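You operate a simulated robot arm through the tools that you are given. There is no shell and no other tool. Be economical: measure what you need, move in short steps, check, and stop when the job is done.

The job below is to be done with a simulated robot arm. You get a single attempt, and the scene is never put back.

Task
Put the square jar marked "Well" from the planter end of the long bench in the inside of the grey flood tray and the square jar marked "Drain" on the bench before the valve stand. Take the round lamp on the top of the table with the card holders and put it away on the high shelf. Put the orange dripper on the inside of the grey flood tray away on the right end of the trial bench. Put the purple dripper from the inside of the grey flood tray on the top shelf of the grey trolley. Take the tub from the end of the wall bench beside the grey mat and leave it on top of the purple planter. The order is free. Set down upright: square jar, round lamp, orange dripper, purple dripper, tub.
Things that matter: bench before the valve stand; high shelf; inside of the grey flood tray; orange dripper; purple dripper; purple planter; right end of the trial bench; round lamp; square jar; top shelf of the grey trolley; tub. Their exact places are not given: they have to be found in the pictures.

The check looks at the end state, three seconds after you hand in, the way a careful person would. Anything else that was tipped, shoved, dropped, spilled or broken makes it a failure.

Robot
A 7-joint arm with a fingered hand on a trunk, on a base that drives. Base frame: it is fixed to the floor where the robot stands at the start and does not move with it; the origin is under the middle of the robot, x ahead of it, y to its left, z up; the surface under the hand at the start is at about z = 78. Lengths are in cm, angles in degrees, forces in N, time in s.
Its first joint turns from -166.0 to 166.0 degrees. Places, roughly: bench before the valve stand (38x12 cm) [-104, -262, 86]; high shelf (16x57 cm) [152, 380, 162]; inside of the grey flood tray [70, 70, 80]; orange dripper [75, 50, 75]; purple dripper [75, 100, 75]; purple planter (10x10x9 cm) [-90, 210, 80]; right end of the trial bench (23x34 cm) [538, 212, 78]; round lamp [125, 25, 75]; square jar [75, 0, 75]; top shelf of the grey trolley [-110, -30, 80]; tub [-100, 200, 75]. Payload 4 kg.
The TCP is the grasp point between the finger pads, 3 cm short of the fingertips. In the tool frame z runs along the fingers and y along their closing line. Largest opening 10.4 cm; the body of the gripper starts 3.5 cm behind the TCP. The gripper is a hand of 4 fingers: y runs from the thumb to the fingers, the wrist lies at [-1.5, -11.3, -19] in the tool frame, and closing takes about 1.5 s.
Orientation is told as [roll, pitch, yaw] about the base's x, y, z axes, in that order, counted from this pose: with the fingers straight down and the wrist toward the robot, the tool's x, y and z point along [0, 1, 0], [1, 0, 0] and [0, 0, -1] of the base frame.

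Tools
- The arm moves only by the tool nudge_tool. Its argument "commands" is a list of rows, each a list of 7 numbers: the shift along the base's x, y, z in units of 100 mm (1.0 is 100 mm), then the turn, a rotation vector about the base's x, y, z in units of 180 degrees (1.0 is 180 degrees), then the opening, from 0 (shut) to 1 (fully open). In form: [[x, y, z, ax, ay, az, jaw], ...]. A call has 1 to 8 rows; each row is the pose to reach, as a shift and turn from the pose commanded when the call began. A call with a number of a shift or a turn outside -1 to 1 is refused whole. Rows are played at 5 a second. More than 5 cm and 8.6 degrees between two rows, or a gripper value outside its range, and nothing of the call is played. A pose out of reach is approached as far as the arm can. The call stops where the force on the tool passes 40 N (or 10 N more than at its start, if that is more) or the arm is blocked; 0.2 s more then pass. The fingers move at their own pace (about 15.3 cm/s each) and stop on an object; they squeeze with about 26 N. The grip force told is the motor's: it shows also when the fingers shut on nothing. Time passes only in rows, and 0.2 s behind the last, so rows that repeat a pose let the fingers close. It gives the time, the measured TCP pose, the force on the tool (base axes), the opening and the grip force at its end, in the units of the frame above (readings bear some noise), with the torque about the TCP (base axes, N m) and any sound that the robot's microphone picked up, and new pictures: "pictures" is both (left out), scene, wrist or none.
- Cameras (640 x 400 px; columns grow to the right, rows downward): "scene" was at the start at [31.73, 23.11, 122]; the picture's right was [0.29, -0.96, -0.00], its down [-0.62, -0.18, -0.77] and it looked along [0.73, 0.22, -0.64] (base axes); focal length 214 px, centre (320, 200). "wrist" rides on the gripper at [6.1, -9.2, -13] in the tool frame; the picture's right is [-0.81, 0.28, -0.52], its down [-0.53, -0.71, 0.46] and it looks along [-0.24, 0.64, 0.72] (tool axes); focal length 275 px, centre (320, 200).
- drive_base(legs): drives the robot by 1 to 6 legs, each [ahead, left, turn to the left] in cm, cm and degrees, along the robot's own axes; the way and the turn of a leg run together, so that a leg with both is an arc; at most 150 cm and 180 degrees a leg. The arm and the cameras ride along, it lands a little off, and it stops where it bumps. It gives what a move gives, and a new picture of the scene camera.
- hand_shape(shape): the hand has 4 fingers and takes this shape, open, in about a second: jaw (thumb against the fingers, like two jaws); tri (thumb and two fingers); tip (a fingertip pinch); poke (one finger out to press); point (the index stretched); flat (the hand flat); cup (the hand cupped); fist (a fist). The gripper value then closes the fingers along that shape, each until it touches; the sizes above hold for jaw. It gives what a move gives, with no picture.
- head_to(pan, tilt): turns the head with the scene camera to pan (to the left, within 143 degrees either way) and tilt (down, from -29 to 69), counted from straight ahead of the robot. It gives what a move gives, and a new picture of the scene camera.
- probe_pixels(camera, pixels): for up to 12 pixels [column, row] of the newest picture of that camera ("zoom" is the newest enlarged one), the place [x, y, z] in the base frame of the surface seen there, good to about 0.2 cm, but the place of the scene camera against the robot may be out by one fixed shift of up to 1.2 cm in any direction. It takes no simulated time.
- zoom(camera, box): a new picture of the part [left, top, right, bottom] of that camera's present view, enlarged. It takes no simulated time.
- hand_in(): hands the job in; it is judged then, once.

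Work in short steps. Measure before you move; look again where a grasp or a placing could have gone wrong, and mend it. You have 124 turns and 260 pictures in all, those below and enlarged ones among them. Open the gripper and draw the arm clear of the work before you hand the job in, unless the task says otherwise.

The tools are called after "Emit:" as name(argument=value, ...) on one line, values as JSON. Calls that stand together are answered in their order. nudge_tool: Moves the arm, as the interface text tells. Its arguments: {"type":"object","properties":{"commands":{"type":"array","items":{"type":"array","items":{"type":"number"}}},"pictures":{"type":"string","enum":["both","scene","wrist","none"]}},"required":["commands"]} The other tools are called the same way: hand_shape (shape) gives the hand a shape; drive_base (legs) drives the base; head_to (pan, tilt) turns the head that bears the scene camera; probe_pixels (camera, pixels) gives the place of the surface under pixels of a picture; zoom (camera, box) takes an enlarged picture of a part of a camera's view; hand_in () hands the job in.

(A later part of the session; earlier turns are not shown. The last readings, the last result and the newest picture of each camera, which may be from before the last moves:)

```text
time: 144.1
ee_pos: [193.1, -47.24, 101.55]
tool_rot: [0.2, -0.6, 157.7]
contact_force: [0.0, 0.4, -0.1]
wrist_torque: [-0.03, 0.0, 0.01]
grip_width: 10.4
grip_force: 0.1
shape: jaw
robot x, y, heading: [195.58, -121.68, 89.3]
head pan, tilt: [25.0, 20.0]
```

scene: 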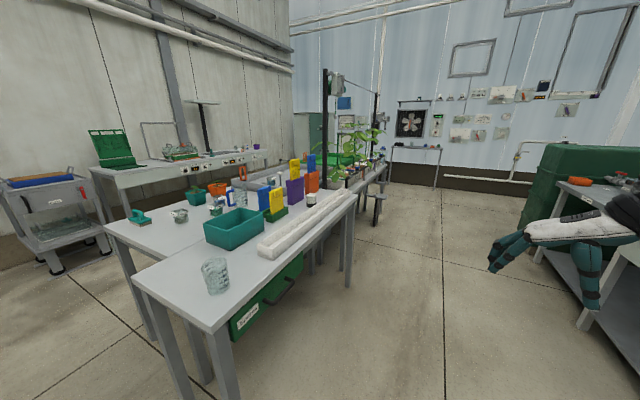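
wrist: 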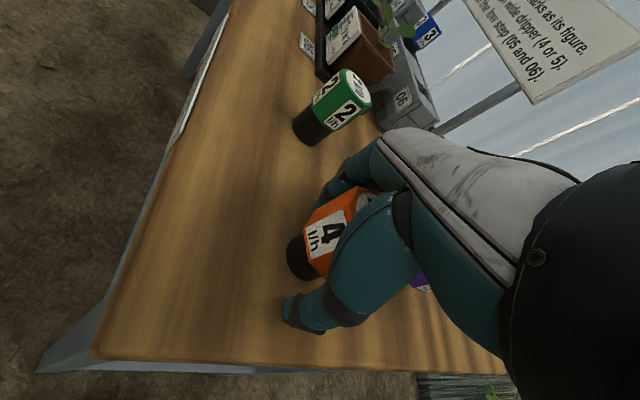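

Lamp at (311,198), the shelf on the far wall probably at (415,100). I enlarge both and probe.

Emit:
zoom(camera="scene", box=[260, 150, 360, 250])

Emit:
zoom(camera="scene", box=[360, 70, 480, 200])

Emit:
probe_pixels(camera="scene", pixels=[[311, 194], [311, 202], [415, 100], [400, 99], [430, 99], [415, 147], [350, 200], [445, 185], [550, 200], [325, 190], [375, 215], [405, 105]])

```text
4.00 times, centred on (310, 200) of scene
```

zoom: 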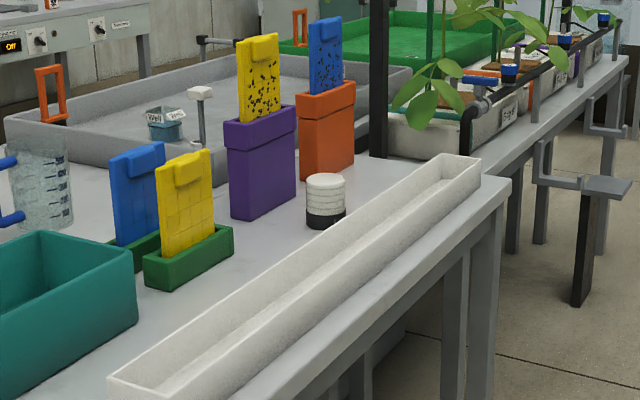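

```text
3.08 times, centred on (420, 135) of scene
```

zoom: 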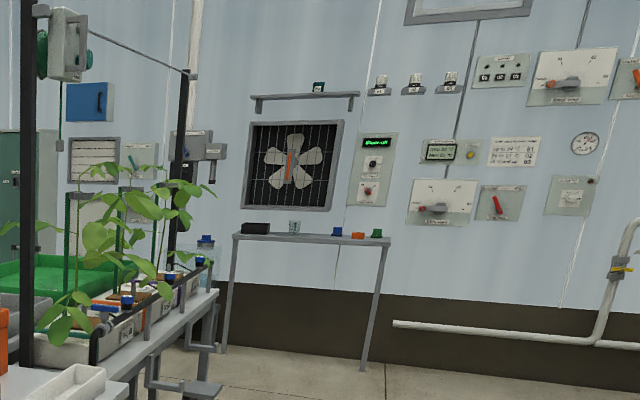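

```text
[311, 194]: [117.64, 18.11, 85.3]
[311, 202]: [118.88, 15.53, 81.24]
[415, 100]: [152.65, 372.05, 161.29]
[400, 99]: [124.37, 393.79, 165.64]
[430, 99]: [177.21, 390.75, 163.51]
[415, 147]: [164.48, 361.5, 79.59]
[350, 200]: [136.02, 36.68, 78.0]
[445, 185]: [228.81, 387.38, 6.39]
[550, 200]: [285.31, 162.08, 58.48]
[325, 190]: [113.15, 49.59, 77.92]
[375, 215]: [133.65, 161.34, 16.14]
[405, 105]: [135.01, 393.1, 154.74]
```

Lamp at about (117.5, 17): white round top, closing along y is free. Plan: raise the hand, turn to heading 180 here (clear of plants), then strafe along the corridor to y≈17.

Emit:
nudge_tool(commands=[[0, 0, 0.4, 0, 0, 0, 1], [0, 0, 0.8, 0, 0, 0, 1], [0, 0, 1.0, 0, 0, 0, 1]], pictures="none")

Emit:
nudge_tool(commands=[[0, 0, 0.4, 0, 0, 0, 1], [0, 0, 0.8, 0, 0, 0, 1], [0, 0, 0.8, 0, 0, 0, 1]], pictures="none")

Emit:
drive_base(legs=[[-10, 0, 0], [0, 0, 90.6], [-12, 0, 0], [0, -140, 0]])

Emit:
head_to(pan=0, tilt=45)

```text
time: 144.9
ee_pos: [193.13, -47.14, 111.45]
tool_rot: [0.3, -0.7, 157.8]
contact_force: [-0.4, -0.1, -0.6]
wrist_torque: [0.01, 0.0, 0.0]
grip_width: 10.39
grip_force: 0.1
shape: jaw
robot x, y, heading: [195.41, -121.71, 89.3]
head pan, tilt: [25.0, 20.0]
```

```text
time: 145.7
ee_pos: [193.0, -47.31, 119.55]
tool_rot: [0.3, -0.5, 157.8]
contact_force: [0.3, 0.0, 0.1]
wrist_torque: [-0.01, 0.0, 0.01]
grip_width: 10.38
grip_force: 0.0
shape: jaw
robot x, y, heading: [195.39, -121.89, 89.3]
head pan, tilt: [25.0, 20.0]
```

```text
time: 158.0
ee_pos: [134.22, 5.32, 119.57]
tool_rot: [0.2, -0.6, -112.1]
contact_force: [-0.4, -0.3, -0.8]
wrist_torque: [0.02, -0.01, -0.01]
grip_width: 10.39
grip_force: 0.2
shape: jaw
robot x, y, heading: [208.59, 7.65, 179.4]
head pan, tilt: [25.0, 20.0]
```

scene: 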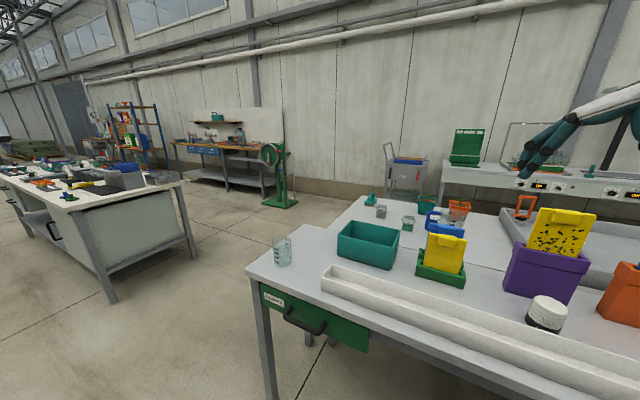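

```text
time: 158.9
ee_pos: [134.14, 5.45, 119.5]
tool_rot: [0.2, -0.6, -112.2]
contact_force: [0.1, -0.4, 1.0]
wrist_torque: [-0.02, -0.03, 0.0]
grip_width: 10.35
grip_force: 0.1
shape: jaw
robot x, y, heading: [208.59, 7.71, 179.2]
head pan, tilt: [0.0, 45.0]
```

scene: 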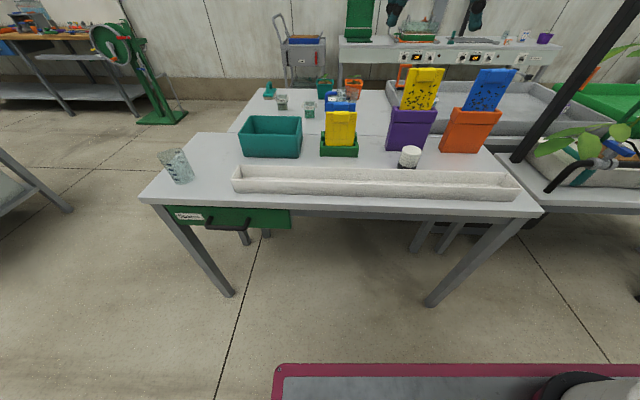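

Lamp at (409,156). I enlarge and probe lamp, trough and holder edges.

Emit:
zoom(camera="scene", box=[370, 100, 480, 200])

Emit:
probe_pixels(camera="scene", pixels=[[410, 149], [402, 150], [419, 150], [409, 156], [408, 165], [407, 172], [410, 148], [405, 150], [450, 152], [440, 152], [422, 70], [400, 178]])

```text
4.00 times, centred on (425, 150) of scene
```

zoom: 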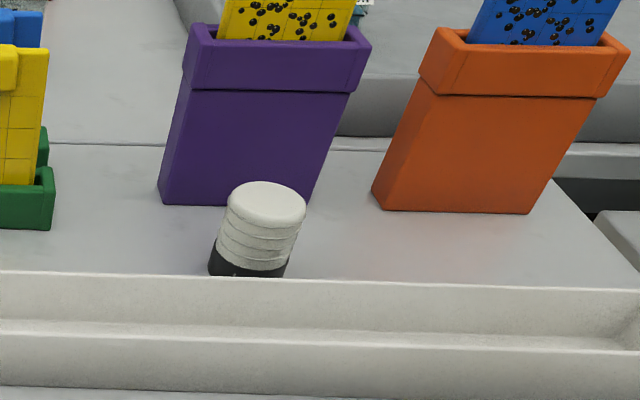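

```text
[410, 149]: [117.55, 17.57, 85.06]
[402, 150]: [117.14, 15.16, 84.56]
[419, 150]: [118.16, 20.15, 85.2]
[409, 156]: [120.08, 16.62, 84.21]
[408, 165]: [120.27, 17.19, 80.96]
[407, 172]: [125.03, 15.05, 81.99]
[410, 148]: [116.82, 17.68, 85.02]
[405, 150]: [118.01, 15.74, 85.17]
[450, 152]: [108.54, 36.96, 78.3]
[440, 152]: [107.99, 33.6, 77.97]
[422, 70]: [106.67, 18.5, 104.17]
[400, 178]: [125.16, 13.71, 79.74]
```

Lamp centre approx (117.5, 18.3), top z 85. I drive 12 ahead and 12 right to bring the hand over it and look with the wrist camera.

Emit:
drive_base(legs=[[12, -12, 0.7]])

Emit:
nudge_tool(commands=[[0, 0, -0.3, 0, 0, 0, 1], [0, 0, -0.6, 0, 0, 0, 1], [0, 0, -0.6, 0, 0, 0, 1]], pictures="both")

```text
time: 160.4
ee_pos: [122.02, 16.15, 119.48]
tool_rot: [0.2, -0.6, -111.6]
contact_force: [0.7, 0.0, -0.3]
wrist_torque: [-0.04, -0.01, -0.02]
grip_width: 10.39
grip_force: 0.1
shape: jaw
robot x, y, heading: [196.53, 19.36, -179.6]
head pan, tilt: [0.0, 45.0]
```

scene: 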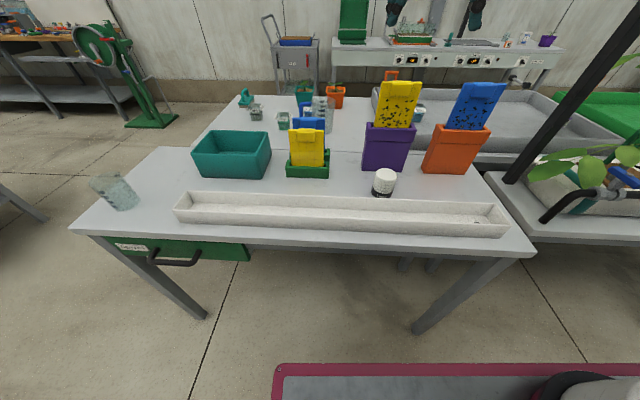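

```text
time: 161.2
ee_pos: [122.01, 16.2, 113.4]
tool_rot: [0.3, -0.7, -111.5]
contact_force: [-0.3, -0.2, 0.7]
wrist_torque: [-0.04, 0.0, -0.03]
grip_width: 10.38
grip_force: 0.0
shape: jaw
robot x, y, heading: [196.53, 20.02, -179.8]
head pan, tilt: [0.0, 45.0]
```

scene: 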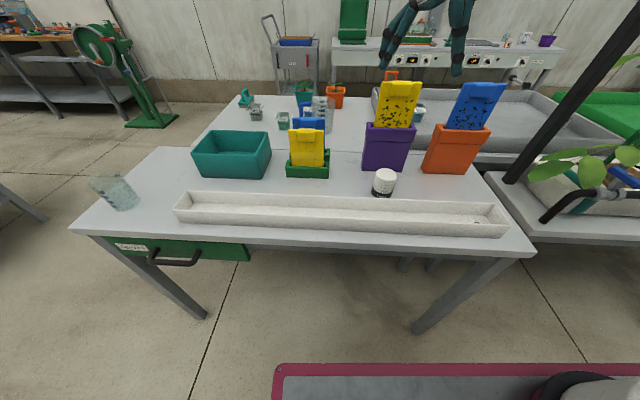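
wrist: 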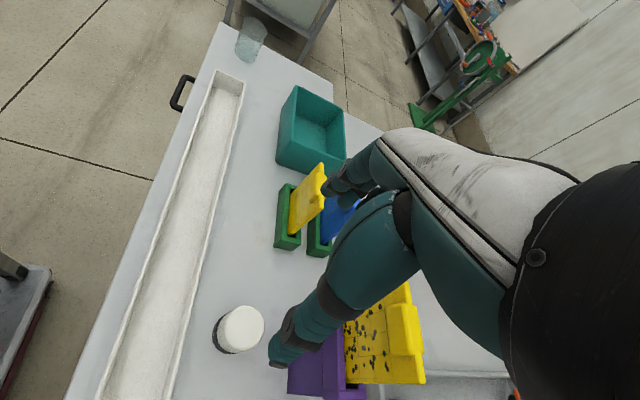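

Emit:
probe_pixels(camera="wrist", pixels=[[240, 328], [222, 318], [262, 325], [243, 308], [236, 349], [217, 335], [300, 380], [340, 330], [400, 350], [405, 370], [310, 190], [320, 345]])

```text
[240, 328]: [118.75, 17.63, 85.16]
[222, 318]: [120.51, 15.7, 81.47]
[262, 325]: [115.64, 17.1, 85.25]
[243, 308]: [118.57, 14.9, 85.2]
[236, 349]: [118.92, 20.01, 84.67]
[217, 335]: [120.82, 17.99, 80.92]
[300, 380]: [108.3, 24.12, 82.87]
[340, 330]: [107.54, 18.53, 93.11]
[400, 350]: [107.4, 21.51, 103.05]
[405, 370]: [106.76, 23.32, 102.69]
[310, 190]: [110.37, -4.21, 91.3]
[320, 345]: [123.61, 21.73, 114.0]
```

Lamp centre (118.1, 17.5). I align and descend in steps.

Emit:
nudge_tool(commands=[[-0.2, 0.06, -0.4, 0, 0, 0, 1], [-0.39, 0.13, -0.8, 0, 0, 0, 1], [-0.39, 0.13, -1.0, 0, 0, 0, 1]], pictures="none")

Emit:
nudge_tool(commands=[[0, 0, -0.4, 0, 0, 0, 1], [0, 0, -0.8, 0, 0, 0, 1], [0, 0, -1.0, 0, 0, 0, 1], [0, 0, -1.0, 0, 0, 0, 1]], pictures="both")

Emit:
zoom(camera="scene", box=[330, 60, 490, 210])

```text
time: 162.0
ee_pos: [118.04, 17.61, 103.33]
tool_rot: [0.2, -0.6, -111.5]
contact_force: [0.6, -0.5, 0.0]
wrist_torque: [0.02, -0.01, 0.0]
grip_width: 10.39
grip_force: 0.1
shape: jaw
robot x, y, heading: [196.48, 19.64, -179.6]
head pan, tilt: [0.0, 45.0]
```

```text
time: 163.0
ee_pos: [118.12, 17.59, 93.39]
tool_rot: [0.3, -0.7, -111.4]
contact_force: [0.1, 0.2, -0.2]
wrist_torque: [0.0, -0.03, -0.02]
grip_width: 10.37
grip_force: 0.1
shape: jaw
robot x, y, heading: [196.45, 19.65, -179.9]
head pan, tilt: [0.0, 45.0]
```

scene: 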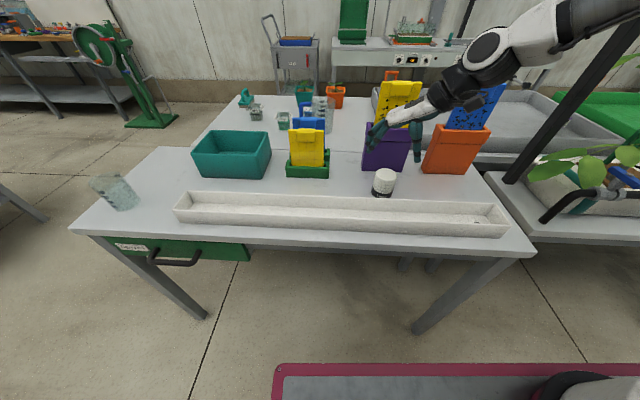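
wrist: 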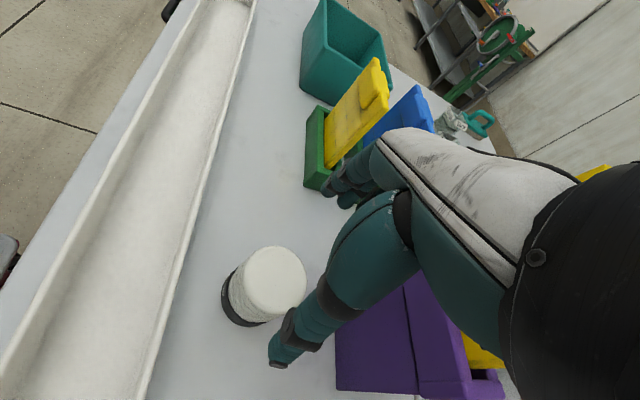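

```text
2.67 times, centred on (410, 135) of scene
```

zoom: 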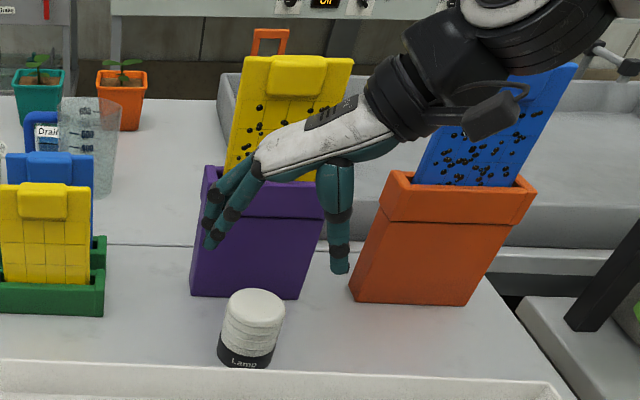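

Clearance to holders (x≤108.5) is fine. I descend 11.1 cm more and close.

Emit:
nudge_tool(commands=[[0, 0, -0.4, 0, 0, 0, 1], [0, 0, -0.75, 0, 0, 0, 1], [0, 0, -1.0, 0, 0, 0, 1]], pictures="none")

Emit:
nudge_tool(commands=[[0, 0, -0.08, 0, 0, 0, 1], [0, 0, -0.08, 0, 0, 0, 0.6], [0, 0, -0.08, 0, 0, 0, 0.3], [0, 0, -0.08, 0, 0, 0, 0], [0, 0, -0.08, 0, 0, 0, 0], [0, 0, -0.08, 0, 0, 0, 0], [0, 0, -0.08, 0, 0, 0, 0], [0, 0, -0.08, 0, 0, 0, 0]], pictures="wrist")

Emit:
zoom(camera="scene", box=[330, 90, 450, 210])

```text
time: 163.8
ee_pos: [118.11, 17.45, 83.6]
tool_rot: [0.1, -0.7, -111.5]
contact_force: [-0.8, 0.8, -0.4]
wrist_torque: [-0.02, 0.02, 0.01]
grip_width: 10.38
grip_force: 0.1
shape: jaw
robot x, y, heading: [196.5, 19.36, -180.0]
head pan, tilt: [0.0, 45.0]
```

```text
time: 165.6
ee_pos: [118.26, 17.47, 82.88]
tool_rot: [0.2, -0.6, -111.6]
contact_force: [0.0, 0.3, 3.6]
wrist_torque: [-0.04, -0.02, 0.02]
grip_width: 5.05
grip_force: 26.1
shape: jaw
robot x, y, heading: [196.45, 19.77, -179.6]
head pan, tilt: [0.0, 45.0]
```

wrist: 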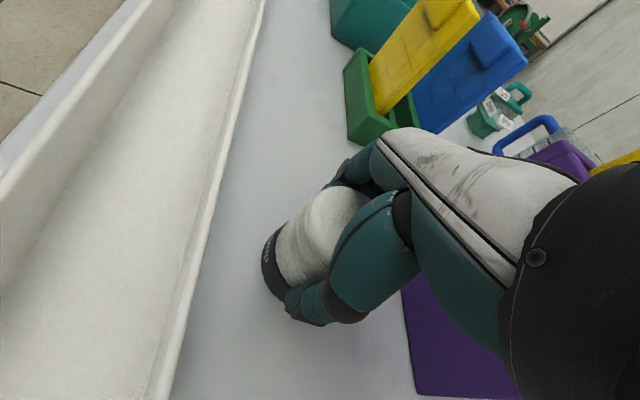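

```text
3.33 times, centred on (390, 150) of scene
```

zoom: 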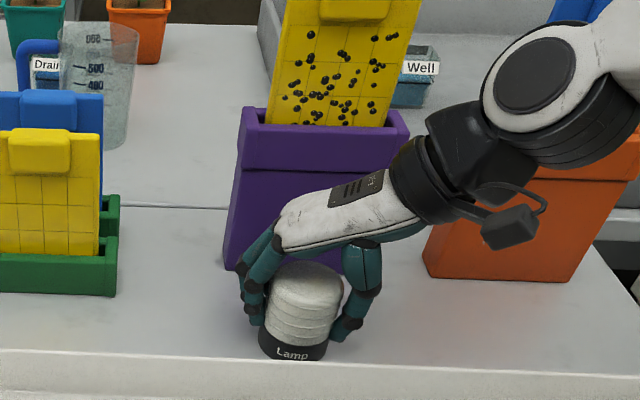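

Lamp held (5.05 cm). I lift it 38 cm and look at the corridor on my right/back for the turn.

Emit:
nudge_tool(commands=[[0, 0, 0.2, 0, 0, 0, 0], [0, 0, 0.6, 0, 0, 0, 0], [0, 0, 1.0, 0, 0, 0, 0]], pictures="none")

Emit:
nudge_tool(commands=[[0, 0, 0.4, 0, 0, 0, 0], [0, 0, 0.8, 0, 0, 0, 0], [0, 0, 1.0, 0, 0, 0, 0]], pictures="none")

Emit:
nudge_tool(commands=[[0, 0, 0.4, 0, 0, 0, 0], [0, 0, 0.8, 0, 0, 0, 0], [0, 0, 1.0, 0, 0, 0, 0]], pictures="none")

Emit:
nudge_tool(commands=[[0, 0, 0.4, 0, 0, 0, 0], [0, 0, 0.8, 0, 0, 0, 0], [0, 0, 1.0, 0, 0, 0, 0]], pictures="wrist")

Emit:
head_to(pan=-125, tilt=40)

Emit:
probe_pixels(camera="scene", pixels=[[100, 150], [200, 150], [300, 150], [400, 150], [500, 150], [600, 150], [100, 250], [300, 250], [500, 250], [600, 250], [400, 80], [550, 80]])

```text
time: 166.4
ee_pos: [118.06, 17.49, 92.56]
tool_rot: [0.3, -0.5, -111.5]
contact_force: [0.2, 0.2, -2.6]
wrist_torque: [0.0, -0.02, 0.03]
grip_width: 5.04
grip_force: 25.7
shape: jaw
robot x, y, heading: [196.15, 19.64, -179.8]
head pan, tilt: [0.0, 45.0]
```

```text
time: 167.2
ee_pos: [118.11, 17.7, 102.68]
tool_rot: [0.2, -0.6, -111.5]
contact_force: [0.6, -1.1, -1.9]
wrist_torque: [-0.05, -0.01, -0.02]
grip_width: 5.04
grip_force: 26.4
shape: jaw
robot x, y, heading: [196.25, 19.3, -179.8]
head pan, tilt: [0.0, 45.0]
```

```text
time: 168.0
ee_pos: [118.26, 17.42, 112.8]
tool_rot: [0.3, -0.6, -111.4]
contact_force: [0.1, 0.3, -1.2]
wrist_torque: [0.0, -0.03, -0.01]
grip_width: 5.03
grip_force: 26.4
shape: jaw
robot x, y, heading: [196.5, 19.35, -179.8]
head pan, tilt: [0.0, 45.0]
```

```text
time: 168.8
ee_pos: [118.09, 17.36, 122.6]
tool_rot: [0.3, -0.7, -111.4]
contact_force: [-0.3, -0.3, -2.2]
wrist_torque: [0.0, -0.02, 0.01]
grip_width: 5.06
grip_force: 26.0
shape: jaw
robot x, y, heading: [196.43, 19.82, -179.9]
head pan, tilt: [0.0, 45.0]
```

wrist: 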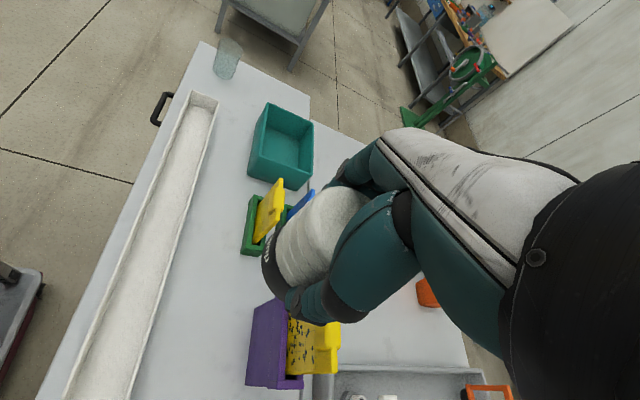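

```text
time: 170.8
ee_pos: [118.15, 17.36, 122.7]
tool_rot: [0.2, -0.5, -111.6]
contact_force: [0.1, 0.4, -0.8]
wrist_torque: [0.0, -0.01, -0.02]
grip_width: 5.04
grip_force: 25.6
shape: jaw
robot x, y, heading: [196.61, 19.58, -180.2]
head pan, tilt: [-125.0, 40.0]
```

scene: 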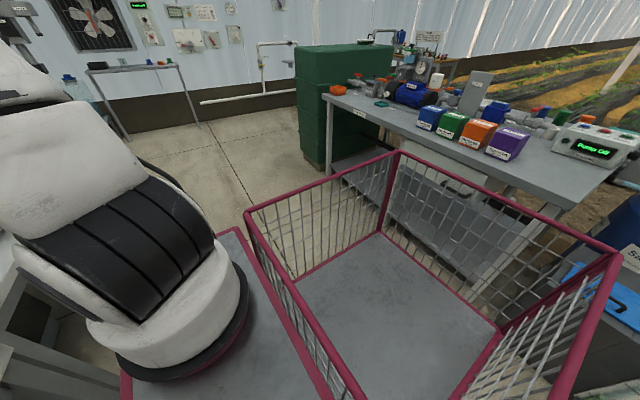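

```text
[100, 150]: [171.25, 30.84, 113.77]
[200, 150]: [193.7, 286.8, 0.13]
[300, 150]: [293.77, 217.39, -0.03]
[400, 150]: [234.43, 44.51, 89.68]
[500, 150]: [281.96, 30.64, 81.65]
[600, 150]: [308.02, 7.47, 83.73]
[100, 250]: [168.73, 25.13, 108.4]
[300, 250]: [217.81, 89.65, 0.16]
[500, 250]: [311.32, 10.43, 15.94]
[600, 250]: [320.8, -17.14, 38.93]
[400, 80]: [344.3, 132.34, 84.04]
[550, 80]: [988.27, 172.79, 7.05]
```

Rear basket at x≈234, pump bench front ≈268. I go back to the open area (strafe left), turn right 90°, and drive up the corridor.

Emit:
drive_base(legs=[[10, 0, 0]])

```text
time: 172.0
ee_pos: [108.11, 17.19, 122.64]
tool_rot: [0.2, -0.6, -111.4]
contact_force: [-0.6, 0.6, -1.3]
wrist_torque: [-0.01, 0.0, -0.01]
grip_width: 5.03
grip_force: 25.8
shape: jaw
robot x, y, heading: [186.39, 19.31, -179.7]
head pan, tilt: [-125.0, 40.0]
```

scene: 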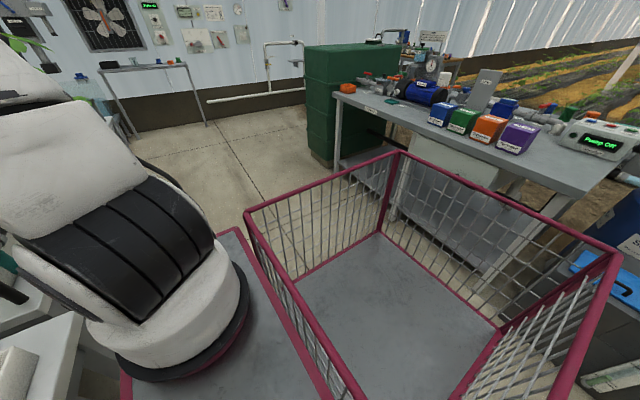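

I meant back; harmless. Now back 20, left 143, turn right 90, ahead.

Emit:
drive_base(legs=[[-18, 0, 0], [0, 143, 0], [0, 0, -90.2], [150, 0, 0], [100, 0, 0]])

Emit:
head_to(pan=15, tilt=10)

```text
time: 196.0
ee_pos: [206.63, 203.58, 122.71]
tool_rot: [0.2, -0.6, 157.7]
contact_force: [-0.4, -0.1, -1.6]
wrist_torque: [0.01, -0.01, 0.01]
grip_width: 5.0
grip_force: 25.7
shape: jaw
robot x, y, heading: [207.8, 125.13, 89.4]
head pan, tilt: [-125.0, 40.0]
```

scene: 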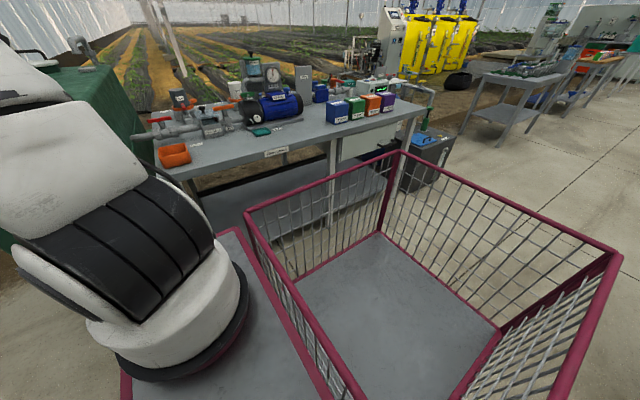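

```text
time: 198.2
ee_pos: [206.64, 203.76, 122.72]
tool_rot: [0.2, -0.6, 157.9]
contact_force: [0.3, 0.6, -2.2]
wrist_torque: [0.01, 0.02, -0.01]
grip_width: 5.03
grip_force: 25.9
shape: jaw
robot x, y, heading: [207.86, 125.43, 89.7]
head pan, tilt: [15.0, 10.0]
```

scene: 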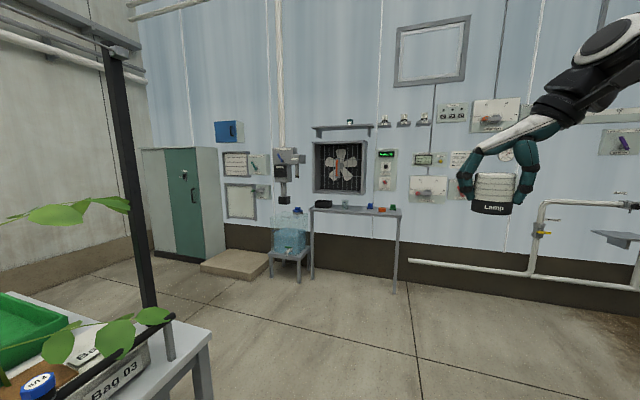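

The shelf is at (345,126). I drive ahead 140, then left 45, and look up at it.

Emit:
drive_base(legs=[[140, 0, 0], [0, 45, 0]])

Emit:
head_to(pan=0, tilt=-15)

Emit:
probe_pixels(camera="scene", pixels=[[320, 200], [200, 200], [440, 200], [320, 250], [200, 260], [320, 150]])

```text
time: 207.6
ee_pos: [163.92, 345.04, 122.63]
tool_rot: [0.2, -0.6, 157.7]
contact_force: [0.0, -0.3, -1.9]
wrist_torque: [0.0, -0.02, 0.01]
grip_width: 5.01
grip_force: 25.4
shape: jaw
robot x, y, heading: [164.65, 266.78, 89.3]
head pan, tilt: [15.0, 10.0]
```

scene: 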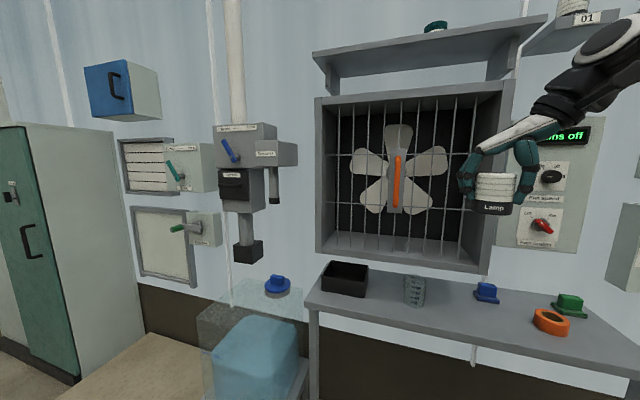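

```text
time: 208.5
ee_pos: [163.85, 345.21, 122.71]
tool_rot: [0.3, -0.5, 157.7]
contact_force: [0.6, -0.2, -2.4]
wrist_torque: [-0.02, -0.01, 0.0]
grip_width: 4.97
grip_force: 26.2
shape: jaw
robot x, y, heading: [164.68, 267.09, 89.5]
head pan, tilt: [0.0, -15.0]
```

scene: 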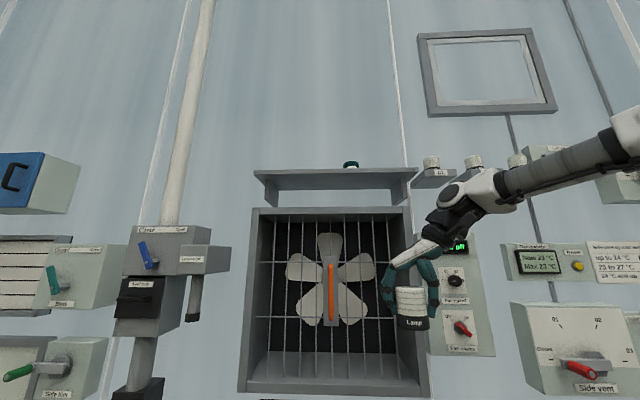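

```text
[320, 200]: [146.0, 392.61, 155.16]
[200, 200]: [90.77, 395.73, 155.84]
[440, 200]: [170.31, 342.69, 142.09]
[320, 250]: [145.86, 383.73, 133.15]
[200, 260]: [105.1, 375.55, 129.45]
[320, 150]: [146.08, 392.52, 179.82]
```

I probe the shelf's front edge, the little green item, and its ends.

Emit:
probe_pixels(camera="scene", pixels=[[351, 164], [300, 172], [268, 175], [400, 170], [300, 184], [340, 182], [380, 180], [277, 195], [340, 174], [300, 177], [260, 175], [410, 172]])

Emit:
zoom(camera="scene", box=[240, 140, 440, 220])

```text
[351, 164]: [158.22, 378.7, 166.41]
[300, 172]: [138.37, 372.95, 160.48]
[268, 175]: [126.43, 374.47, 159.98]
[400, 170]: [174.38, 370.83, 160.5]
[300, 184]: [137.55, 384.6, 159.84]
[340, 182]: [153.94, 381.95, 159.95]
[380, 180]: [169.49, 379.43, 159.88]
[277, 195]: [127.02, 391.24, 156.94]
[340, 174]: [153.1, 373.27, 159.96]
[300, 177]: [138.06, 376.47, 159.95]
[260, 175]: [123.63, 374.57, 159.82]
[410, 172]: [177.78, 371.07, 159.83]
```

```text
3.20 times, centred on (340, 180) of scene
```

zoom: 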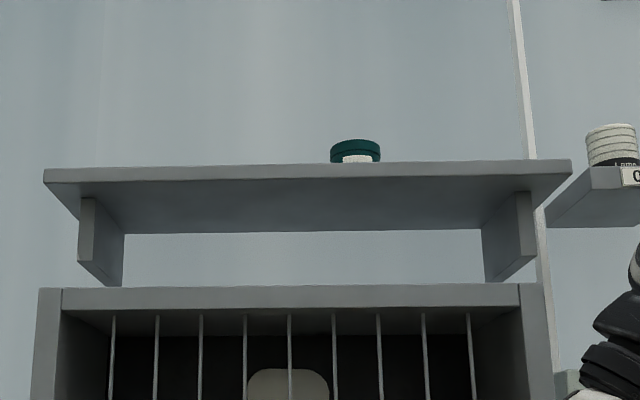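

Shelf top ≈162, x 121–181, y 372–392; item at (158,380). I aim for (138, 380.5). First raise the arm straight up, checking reach.

Emit:
nudge_tool(commands=[[0, 0, 0.4, 0, 0, 0, 0], [0, 0, 0.8, 0, 0, 0, 0], [0, 0, 1.0, 0, 0, 0, 0]], pictures="none")

Emit:
nudge_tool(commands=[[0, 0, 0.4, 0, 0, 0, 0], [0, 0, 0.8, 0, 0, 0, 0], [0, 0, 1.0, 0, 0, 0, 0]], pictures="none")

Emit:
nudge_tool(commands=[[0, 0, 0.4, 0, 0, 0, 0], [0, 0, 0.8, 0, 0, 0, 0], [0, 0, 1.0, 0, 0, 0, 0]], pictures="none")

Emit:
nudge_tool(commands=[[0, 0, 0.4, 0, 0, 0, 0], [0, 0, 0.8, 0, 0, 0, 0], [0, 0, 1.0, 0, 0, 0, 0]], pictures="none")

Emit:
nudge_tool(commands=[[0, 0, 0.4, 0, 0, 0, 0], [0, 0, 0.8, 0, 0, 0, 0], [0, 0, 1.0, 0, 0, 0, 0]], pictures="scene")

```text
time: 209.3
ee_pos: [163.6, 345.19, 132.82]
tool_rot: [0.3, -0.6, 157.6]
contact_force: [0.3, -0.5, -0.5]
wrist_torque: [0.0, 0.0, 0.03]
grip_width: 5.0
grip_force: 26.5
shape: jaw
robot x, y, heading: [164.81, 267.09, 89.2]
head pan, tilt: [0.0, -15.0]
```

```text
time: 210.1
ee_pos: [163.76, 345.36, 142.6]
tool_rot: [0.4, -0.7, 157.6]
contact_force: [0.7, 0.4, -1.3]
wrist_torque: [0.0, 0.01, -0.01]
grip_width: 4.98
grip_force: 25.9
shape: jaw
robot x, y, heading: [165.03, 266.78, 89.3]
head pan, tilt: [0.0, -15.0]
```

```text
time: 210.9
ee_pos: [163.77, 345.16, 149.11]
tool_rot: [0.3, -0.5, 157.7]
contact_force: [0.1, -0.3, -0.5]
wrist_torque: [0.02, -0.02, -0.01]
grip_width: 4.94
grip_force: 25.9
shape: jaw
out of reach, approached as far as the arm can: row 2, 3
robot x, y, heading: [164.77, 266.58, 89.4]
head pan, tilt: [0.0, -15.0]
```

```text
time: 211.7
ee_pos: [163.73, 340.03, 152.75]
tool_rot: [0.2, -0.6, 157.7]
contact_force: [0.2, -0.8, -1.6]
wrist_torque: [0.05, -0.04, -0.04]
grip_width: 4.95
grip_force: 26.1
shape: jaw
out of reach, approached as far as the arm can: row 1, 2, 3
robot x, y, heading: [165.16, 266.76, 89.1]
head pan, tilt: [0.0, -15.0]
```

```text
time: 212.5
ee_pos: [165.69, 336.39, 153.98]
tool_rot: [0.6, -0.4, 157.7]
contact_force: [-0.1, 2.6, -3.2]
wrist_torque: [-0.21, 0.05, 0.06]
grip_width: 4.99
grip_force: 26.2
shape: jaw
out of reach, approached as far as the arm can: row 1, 2, 3
robot x, y, heading: [164.84, 266.94, 89.5]
head pan, tilt: [0.0, -15.0]
```

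scene: 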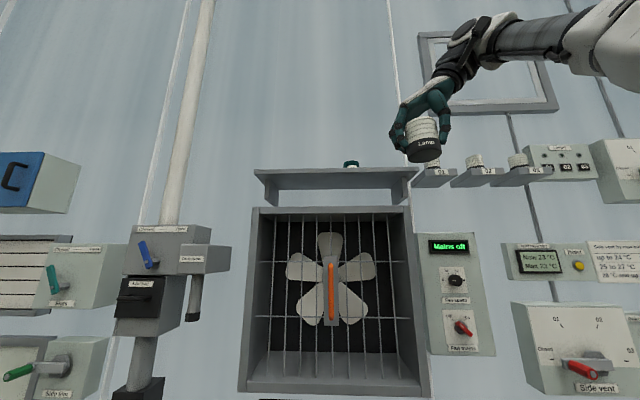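

Tool-down the arm tops out near z≈154, so the shelf needs a forward-tilted hand. I test reach: first yaw +22° (closing line lateral) and come down a little.

Emit:
nudge_tool(commands=[[0, 0, -0.3, 0, 0, 0.04, 0], [0, 0, -0.6, 0, 0, 0.08, 0], [0, 0, -0.8, 0, 0, 0.124, 0], [0, 0, -0.8, 0, 0, 0.124, 0]], pictures="none")

Emit:
nudge_tool(commands=[[0, 0, 0, 0.042, 0, 0, 0], [0, 0, 0, 0.084, 0, 0, 0], [0, 0, 0, 0.126, 0, 0, 0], [0, 0, 0, 0.168, 0, 0, 0], [0, 0, 0, 0.21, 0, 0, 0], [0, 0, 0, 0.25, 0, 0, 0], [0, 0, 0, 0.25, 0, 0, 0]], pictures="none")

Emit:
nudge_tool(commands=[[0, 0, 0.4, 0, 0, 0, 0], [0, 0, 0.8, 0, 0, 0, 0], [0, 0, 1.0, 0, 0, 0, 0], [0, 0, 1.0, 0, 0, 0, 0]], pictures="none")

Emit:
head_to(pan=-10, tilt=20)

```text
time: 213.5
ee_pos: [165.58, 336.1, 146.36]
tool_rot: [0.1, -0.4, -180.0]
contact_force: [0.2, 0.3, -1.1]
wrist_torque: [-0.01, -0.01, -0.03]
grip_width: 4.96
grip_force: 25.7
shape: jaw
robot x, y, heading: [164.75, 266.97, 89.3]
head pan, tilt: [0.0, -15.0]
```

```text
time: 215.1
ee_pos: [165.61, 336.26, 146.44]
tool_rot: [-44.8, -0.4, -179.7]
contact_force: [-0.2, 0.7, -1.1]
wrist_torque: [-0.04, 0.0, -0.02]
grip_width: 4.94
grip_force: 26.2
shape: jaw
robot x, y, heading: [164.76, 266.78, 89.4]
head pan, tilt: [0.0, -15.0]
```

```text
time: 216.1
ee_pos: [165.71, 336.2, 156.48]
tool_rot: [-44.7, -0.5, -179.6]
contact_force: [-0.9, -0.7, -1.4]
wrist_torque: [0.01, -0.01, -0.04]
grip_width: 4.96
grip_force: 26.2
shape: jaw
robot x, y, heading: [164.7, 266.99, 89.5]
head pan, tilt: [0.0, -15.0]
```

```text
time: 217.1
ee_pos: [165.83, 336.13, 156.4]
tool_rot: [-44.8, -0.3, -179.6]
contact_force: [-0.4, 0.5, -1.9]
wrist_torque: [-0.03, -0.01, -0.02]
grip_width: 4.97
grip_force: 25.7
shape: jaw
robot x, y, heading: [164.92, 266.76, 89.2]
head pan, tilt: [-10.0, 20.0]
```

scene: 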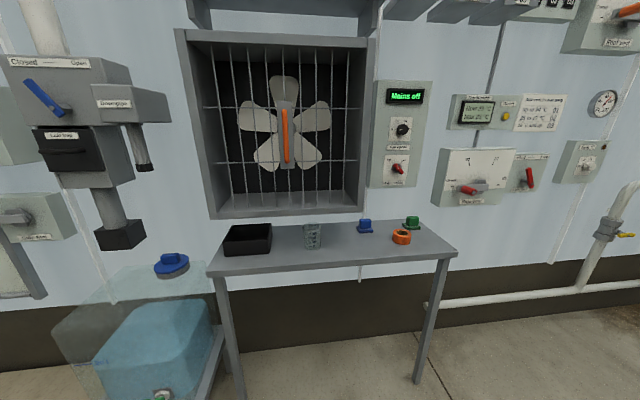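

With 45° tilt z=156 at r≈69 is easy. I test further up, and probe the wall table for a set-down spot.

Emit:
nudge_tool(commands=[[0, 0, 0.4, 0, 0, 0, 0], [0, 0, 0.8, 0, 0, 0, 0], [0, 0, 1.0, 0, 0, 0, 0], [0, 0, 1.0, 0, 0, 0, 0]], pictures="none")

Emit:
nudge_tool(commands=[[0, 0, 0.3, 0, 0, 0, 0], [0, 0, 0.6, 0, 0, 0, 0], [0, 0, 0.6, 0, 0, 0, 0]], pictures="none")

Emit:
probe_pixels(camera="scene", pixels=[[340, 255], [340, 262], [340, 235], [320, 245], [303, 245], [365, 232], [392, 240], [412, 240], [215, 272], [455, 255], [340, 225], [270, 250]])

```text
time: 218.1
ee_pos: [165.42, 335.96, 163.83]
tool_rot: [-44.7, -0.4, -179.7]
contact_force: [-0.6, 0.3, -0.9]
wrist_torque: [-0.04, 0.01, 0.01]
grip_width: 4.99
grip_force: 25.7
shape: jaw
out of reach, approached as far as the arm can: row 2, 3, 4
robot x, y, heading: [164.51, 266.54, 89.1]
head pan, tilt: [-10.0, 20.0]
```

```text
time: 218.9
ee_pos: [165.12, 335.53, 163.93]
tool_rot: [-44.7, -0.4, -179.6]
contact_force: [-1.0, -0.2, -1.7]
wrist_torque: [0.0, 0.01, -0.01]
grip_width: 4.96
grip_force: 26.1
shape: jaw
out of reach, approached as far as the arm can: row 1, 2, 3
robot x, y, heading: [164.94, 266.74, 89.5]
head pan, tilt: [-10.0, 20.0]
```

```text
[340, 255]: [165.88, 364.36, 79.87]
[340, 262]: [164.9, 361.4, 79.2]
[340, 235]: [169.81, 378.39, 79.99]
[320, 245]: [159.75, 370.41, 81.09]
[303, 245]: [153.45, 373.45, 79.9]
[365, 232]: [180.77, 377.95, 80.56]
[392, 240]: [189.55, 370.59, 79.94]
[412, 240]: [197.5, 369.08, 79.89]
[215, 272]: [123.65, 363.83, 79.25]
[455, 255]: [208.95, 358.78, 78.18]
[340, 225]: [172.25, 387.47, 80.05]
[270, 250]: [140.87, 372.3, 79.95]
```

60° tilt will suffice standing closer. For that the lamp must be re-gripped: I'll set it on the wall table's free spot near (170,367). First untilt and descend.

Emit:
nudge_tool(commands=[[0, 0, -0.2, -0.042, 0, 0, 0], [0, 0, -0.4, -0.084, 0, 0, 0], [0, 0, -0.6, -0.126, 0, 0, 0], [0, 0, -0.8, -0.168, 0, 0, 0], [0, 0, -1.0, -0.21, 0, 0, 0], [0, 0, -1.0, -0.249, 0, 0, 0]], pictures="none")

Emit:
nudge_tool(commands=[[0, 0, -0.45, 0, 0, 0, 0], [0, 0, -0.9, 0, 0, 0, 0], [0, 0, -1.0, 0, 0, 0, 0]], pictures="none")

Emit:
nudge_tool(commands=[[0, 0, -0.45, 0, 0, 0, 0], [0, 0, -0.9, 0, 0, 0, 0], [0, 0, -1.0, 0, 0, 0, 0]], pictures="none")

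Emit:
nudge_tool(commands=[[0, 0, -0.45, 0, 0, 0, 0], [0, 0, -0.9, 0, 0, 0, 0], [0, 0, -1.0, 0, 0, 0, 0]], pictures="none")

Emit:
nudge_tool(commands=[[0, 0, -0.45, 0, 0, 0, 0], [0, 0, -0.9, 0, 0, 0, 0], [0, 0, -1.0, 0, 0, 0, 0]], pictures="none")

Emit:
drive_base(legs=[[19, -4, 0.6]])

```text
time: 220.3
ee_pos: [164.31, 333.56, 152.34]
tool_rot: [0.1, -0.6, 180.1]
contact_force: [0.4, 0.0, -1.6]
wrist_torque: [0.01, -0.02, -0.03]
grip_width: 4.96
grip_force: 25.9
shape: jaw
out of reach, approached as far as the arm can: row 2, 5, 6
robot x, y, heading: [164.92, 266.59, 89.7]
head pan, tilt: [-10.0, 20.0]
```

```text
time: 221.1
ee_pos: [164.21, 333.43, 142.24]
tool_rot: [0.1, -0.6, -180.0]
contact_force: [-0.2, 0.9, -1.7]
wrist_torque: [0.0, 0.01, 0.04]
grip_width: 4.96
grip_force: 25.3
shape: jaw
robot x, y, heading: [164.99, 266.87, 89.6]
head pan, tilt: [-10.0, 20.0]
```

```text
time: 221.9
ee_pos: [164.22, 333.62, 132.35]
tool_rot: [0.1, -0.6, 180.0]
contact_force: [0.1, -0.3, -2.5]
wrist_torque: [-0.04, 0.01, -0.01]
grip_width: 4.94
grip_force: 25.8
shape: jaw
robot x, y, heading: [165.38, 266.98, 89.3]
head pan, tilt: [-10.0, 20.0]
```

```text
time: 222.7
ee_pos: [163.99, 333.56, 122.42]
tool_rot: [0.1, -0.6, -180.0]
contact_force: [-0.1, 0.7, -1.3]
wrist_torque: [0.03, 0.0, 0.04]
grip_width: 4.95
grip_force: 26.1
shape: jaw
robot x, y, heading: [164.66, 267.16, 89.3]
head pan, tilt: [-10.0, 20.0]
```

```text
time: 223.5
ee_pos: [163.97, 333.52, 112.28]
tool_rot: [0.0, -0.6, -180.0]
contact_force: [-0.1, -0.3, -1.3]
wrist_torque: [0.01, -0.02, 0.0]
grip_width: 4.96
grip_force: 25.9
shape: jaw
robot x, y, heading: [164.9, 266.77, 89.4]
head pan, tilt: [-10.0, 20.0]
```

```text
time: 225.1
ee_pos: [167.34, 352.41, 112.3]
tool_rot: [0.0, -0.6, -179.2]
contact_force: [-0.3, 0.0, -2.3]
wrist_torque: [-0.03, 0.02, -0.01]
grip_width: 4.95
grip_force: 25.5
shape: jaw
robot x, y, heading: [168.79, 285.65, 90.1]
head pan, tilt: [-10.0, 20.0]
```

scene: 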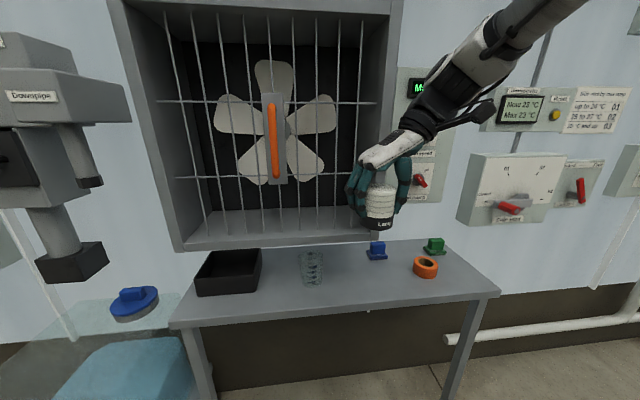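

I move over the spot (169.5, 367.5) and lower.

Emit:
nudge_tool(commands=[[0.1, 0.4, 0, 0, 0, 0, 0], [0.2, 0.8, -0.2, 0, 0, 0, 0], [0.22, 1.0, -0.5, 0, 0, 0, 0]], pictures="none")

Emit:
nudge_tool(commands=[[0, 0.3, -0.3, 0, 0, 0, 0], [0, 0.5, -0.7, 0, 0, 0, 0], [0, 0.5, -1.0, 0, 0, 0, 0], [0, 0.5, -1.0, 0, 0, 0, 0]], pictures="both")

```text
time: 225.9
ee_pos: [169.35, 361.14, 108.02]
tool_rot: [0.4, -0.6, -178.6]
contact_force: [3.0, -54.3, 12.0]
wrist_torque: [6.17, -0.4, -3.07]
grip_width: 4.93
grip_force: 26.1
shape: jaw
robot x, y, heading: [169.12, 285.8, 89.7]
head pan, tilt: [-10.0, 20.0]
stopped in row 3: the force on the tool passed its limit at 121 N (the readings are from after the stop); the commanded pose is now the measured one
```

```text
time: 226.2
ee_pos: [169.33, 361.23, 107.92]
tool_rot: [0.6, -0.6, -178.5]
contact_force: [4.0, -46.2, 14.4]
wrist_torque: [5.46, -0.4, -2.66]
grip_width: 4.92
grip_force: 26.0
shape: jaw
robot x, y, heading: [169.23, 285.58, 89.9]
head pan, tilt: [-10.0, 20.0]
stopped in row 1: the force on the tool passed its limit at 98 N (the readings are from after the stop); the commanded pose is now the measured one
```

scene: 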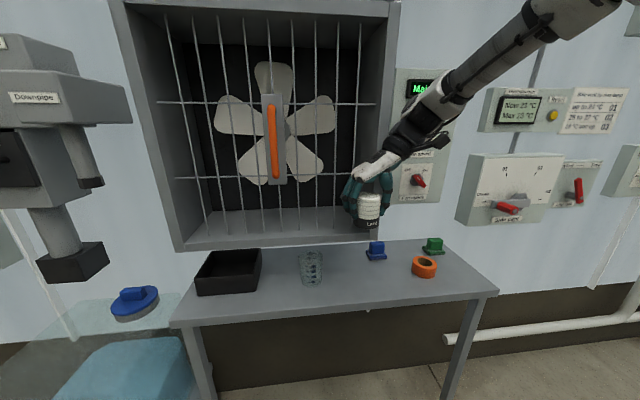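
wrist: 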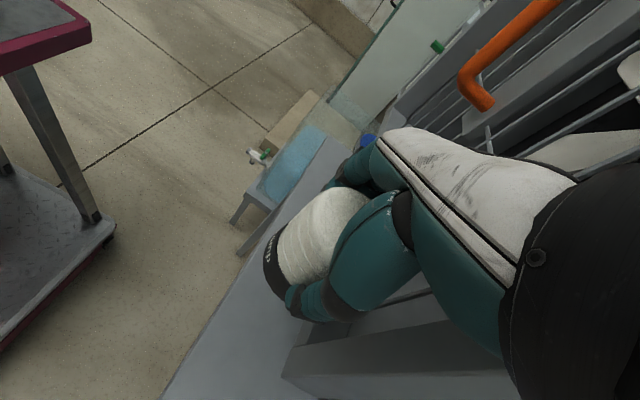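

The hand touched the fan cage frame (reading −50 N in y). I back off 5 cm at once and probe the cage geometry.

Emit:
nudge_tool(commands=[[0, -0.25, 0, 0, 0, 0, 0], [0, -0.5, 0, 0, 0, 0, 0], [0, -0.6, 0, 0, 0, 0, 0]], pictures="scene")

Emit:
probe_pixels(camera="scene", pixels=[[280, 238], [280, 245], [200, 240], [380, 150], [290, 225], [330, 270], [350, 290], [318, 268], [370, 250], [425, 268], [460, 275], [480, 285]])

Emit:
zoom(camera="scene", box=[160, 130, 500, 340])

```text
time: 227.0
ee_pos: [169.39, 355.65, 107.61]
tool_rot: [0.5, -0.7, -178.4]
contact_force: [0.1, -0.6, -1.4]
wrist_torque: [-0.03, -0.02, 0.03]
grip_width: 4.92
grip_force: 26.3
shape: jaw
robot x, y, heading: [168.95, 285.93, 89.7]
head pan, tilt: [-10.0, 20.0]
```

scene: 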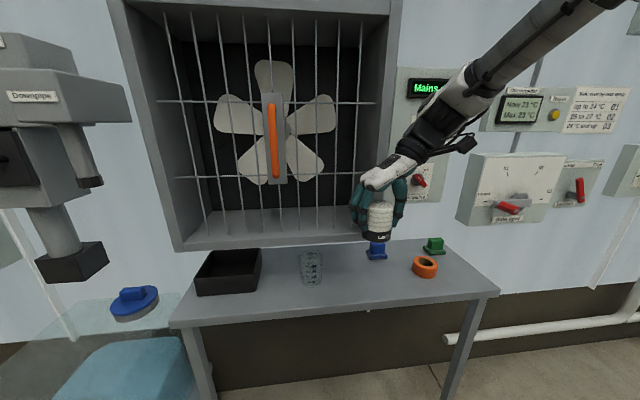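

```text
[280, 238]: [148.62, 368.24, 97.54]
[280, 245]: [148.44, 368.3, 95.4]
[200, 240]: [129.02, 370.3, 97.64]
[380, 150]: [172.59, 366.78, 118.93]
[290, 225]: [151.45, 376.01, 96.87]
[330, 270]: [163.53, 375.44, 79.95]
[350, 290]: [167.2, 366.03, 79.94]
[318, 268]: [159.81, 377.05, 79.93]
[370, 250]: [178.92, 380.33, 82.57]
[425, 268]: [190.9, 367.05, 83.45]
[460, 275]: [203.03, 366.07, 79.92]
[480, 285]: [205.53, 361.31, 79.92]
```

```text
1.88 times, centred on (330, 235) of scene
```

zoom: 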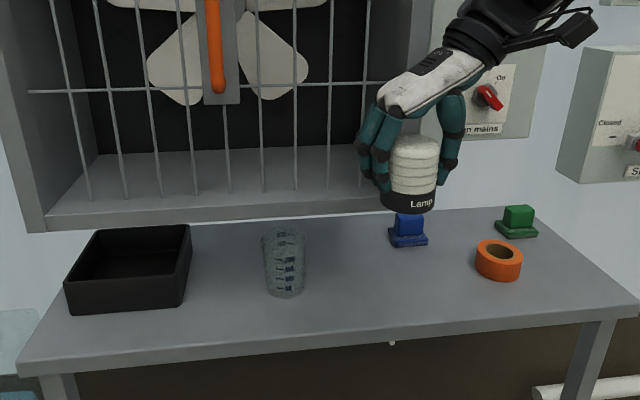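

Cage: front y≈368, bottom z≈95, right edge x≈174. I use the free spot right of it, about (180.5, 365): move +x, lower, then in.

Emit:
nudge_tool(commands=[[0.4, 0, 0, 0, 0, 0, 0], [0.8, 0, 0, 0, 0, 0, 0], [1.0, 0, -0.3, 0, 0, 0, 0], [1.0, 0, -0.7, 0, 0, 0, 0], [1.0, 0, -1.0, 0, 0, 0, 0]], pictures="none")

Emit:
nudge_tool(commands=[[0.05, 0, -0.4, 0, 0, 0, 0], [0.11, 0, -0.9, 0, 0, 0, 0], [0.11, 0.4, -0.9, 0, 0, 0, 0], [0.11, 0.8, -0.9, 0, 0, 0, 0], [0.11, 0.92, -0.9, 0, 0, 0, 0], [0.11, 0.92, -0.9, 0, 0, 0, 0]], pictures="both")

Emit:
zoom(camera="scene", box=[280, 160, 500, 320])

```text
time: 228.2
ee_pos: [179.24, 355.49, 97.73]
tool_rot: [0.5, -0.6, -178.6]
contact_force: [0.7, -0.2, -0.7]
wrist_torque: [0.01, -0.02, -0.02]
grip_width: 4.93
grip_force: 26.0
shape: jaw
robot x, y, heading: [168.96, 285.91, 89.9]
head pan, tilt: [-10.0, 20.0]
```

```text
refused: row 2 steps farther than a row can; nothing moved
```

```text
2.50 times, centred on (390, 240) of scene
```

zoom: 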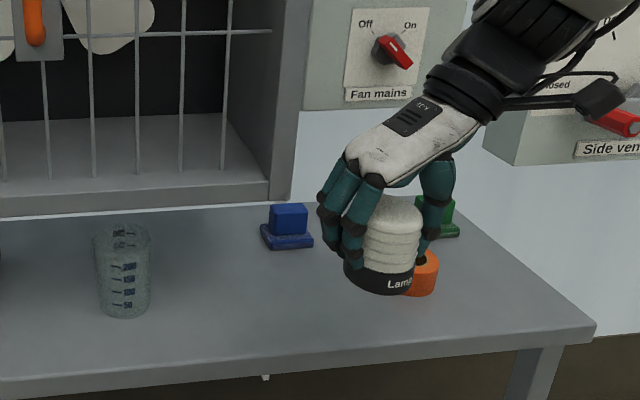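

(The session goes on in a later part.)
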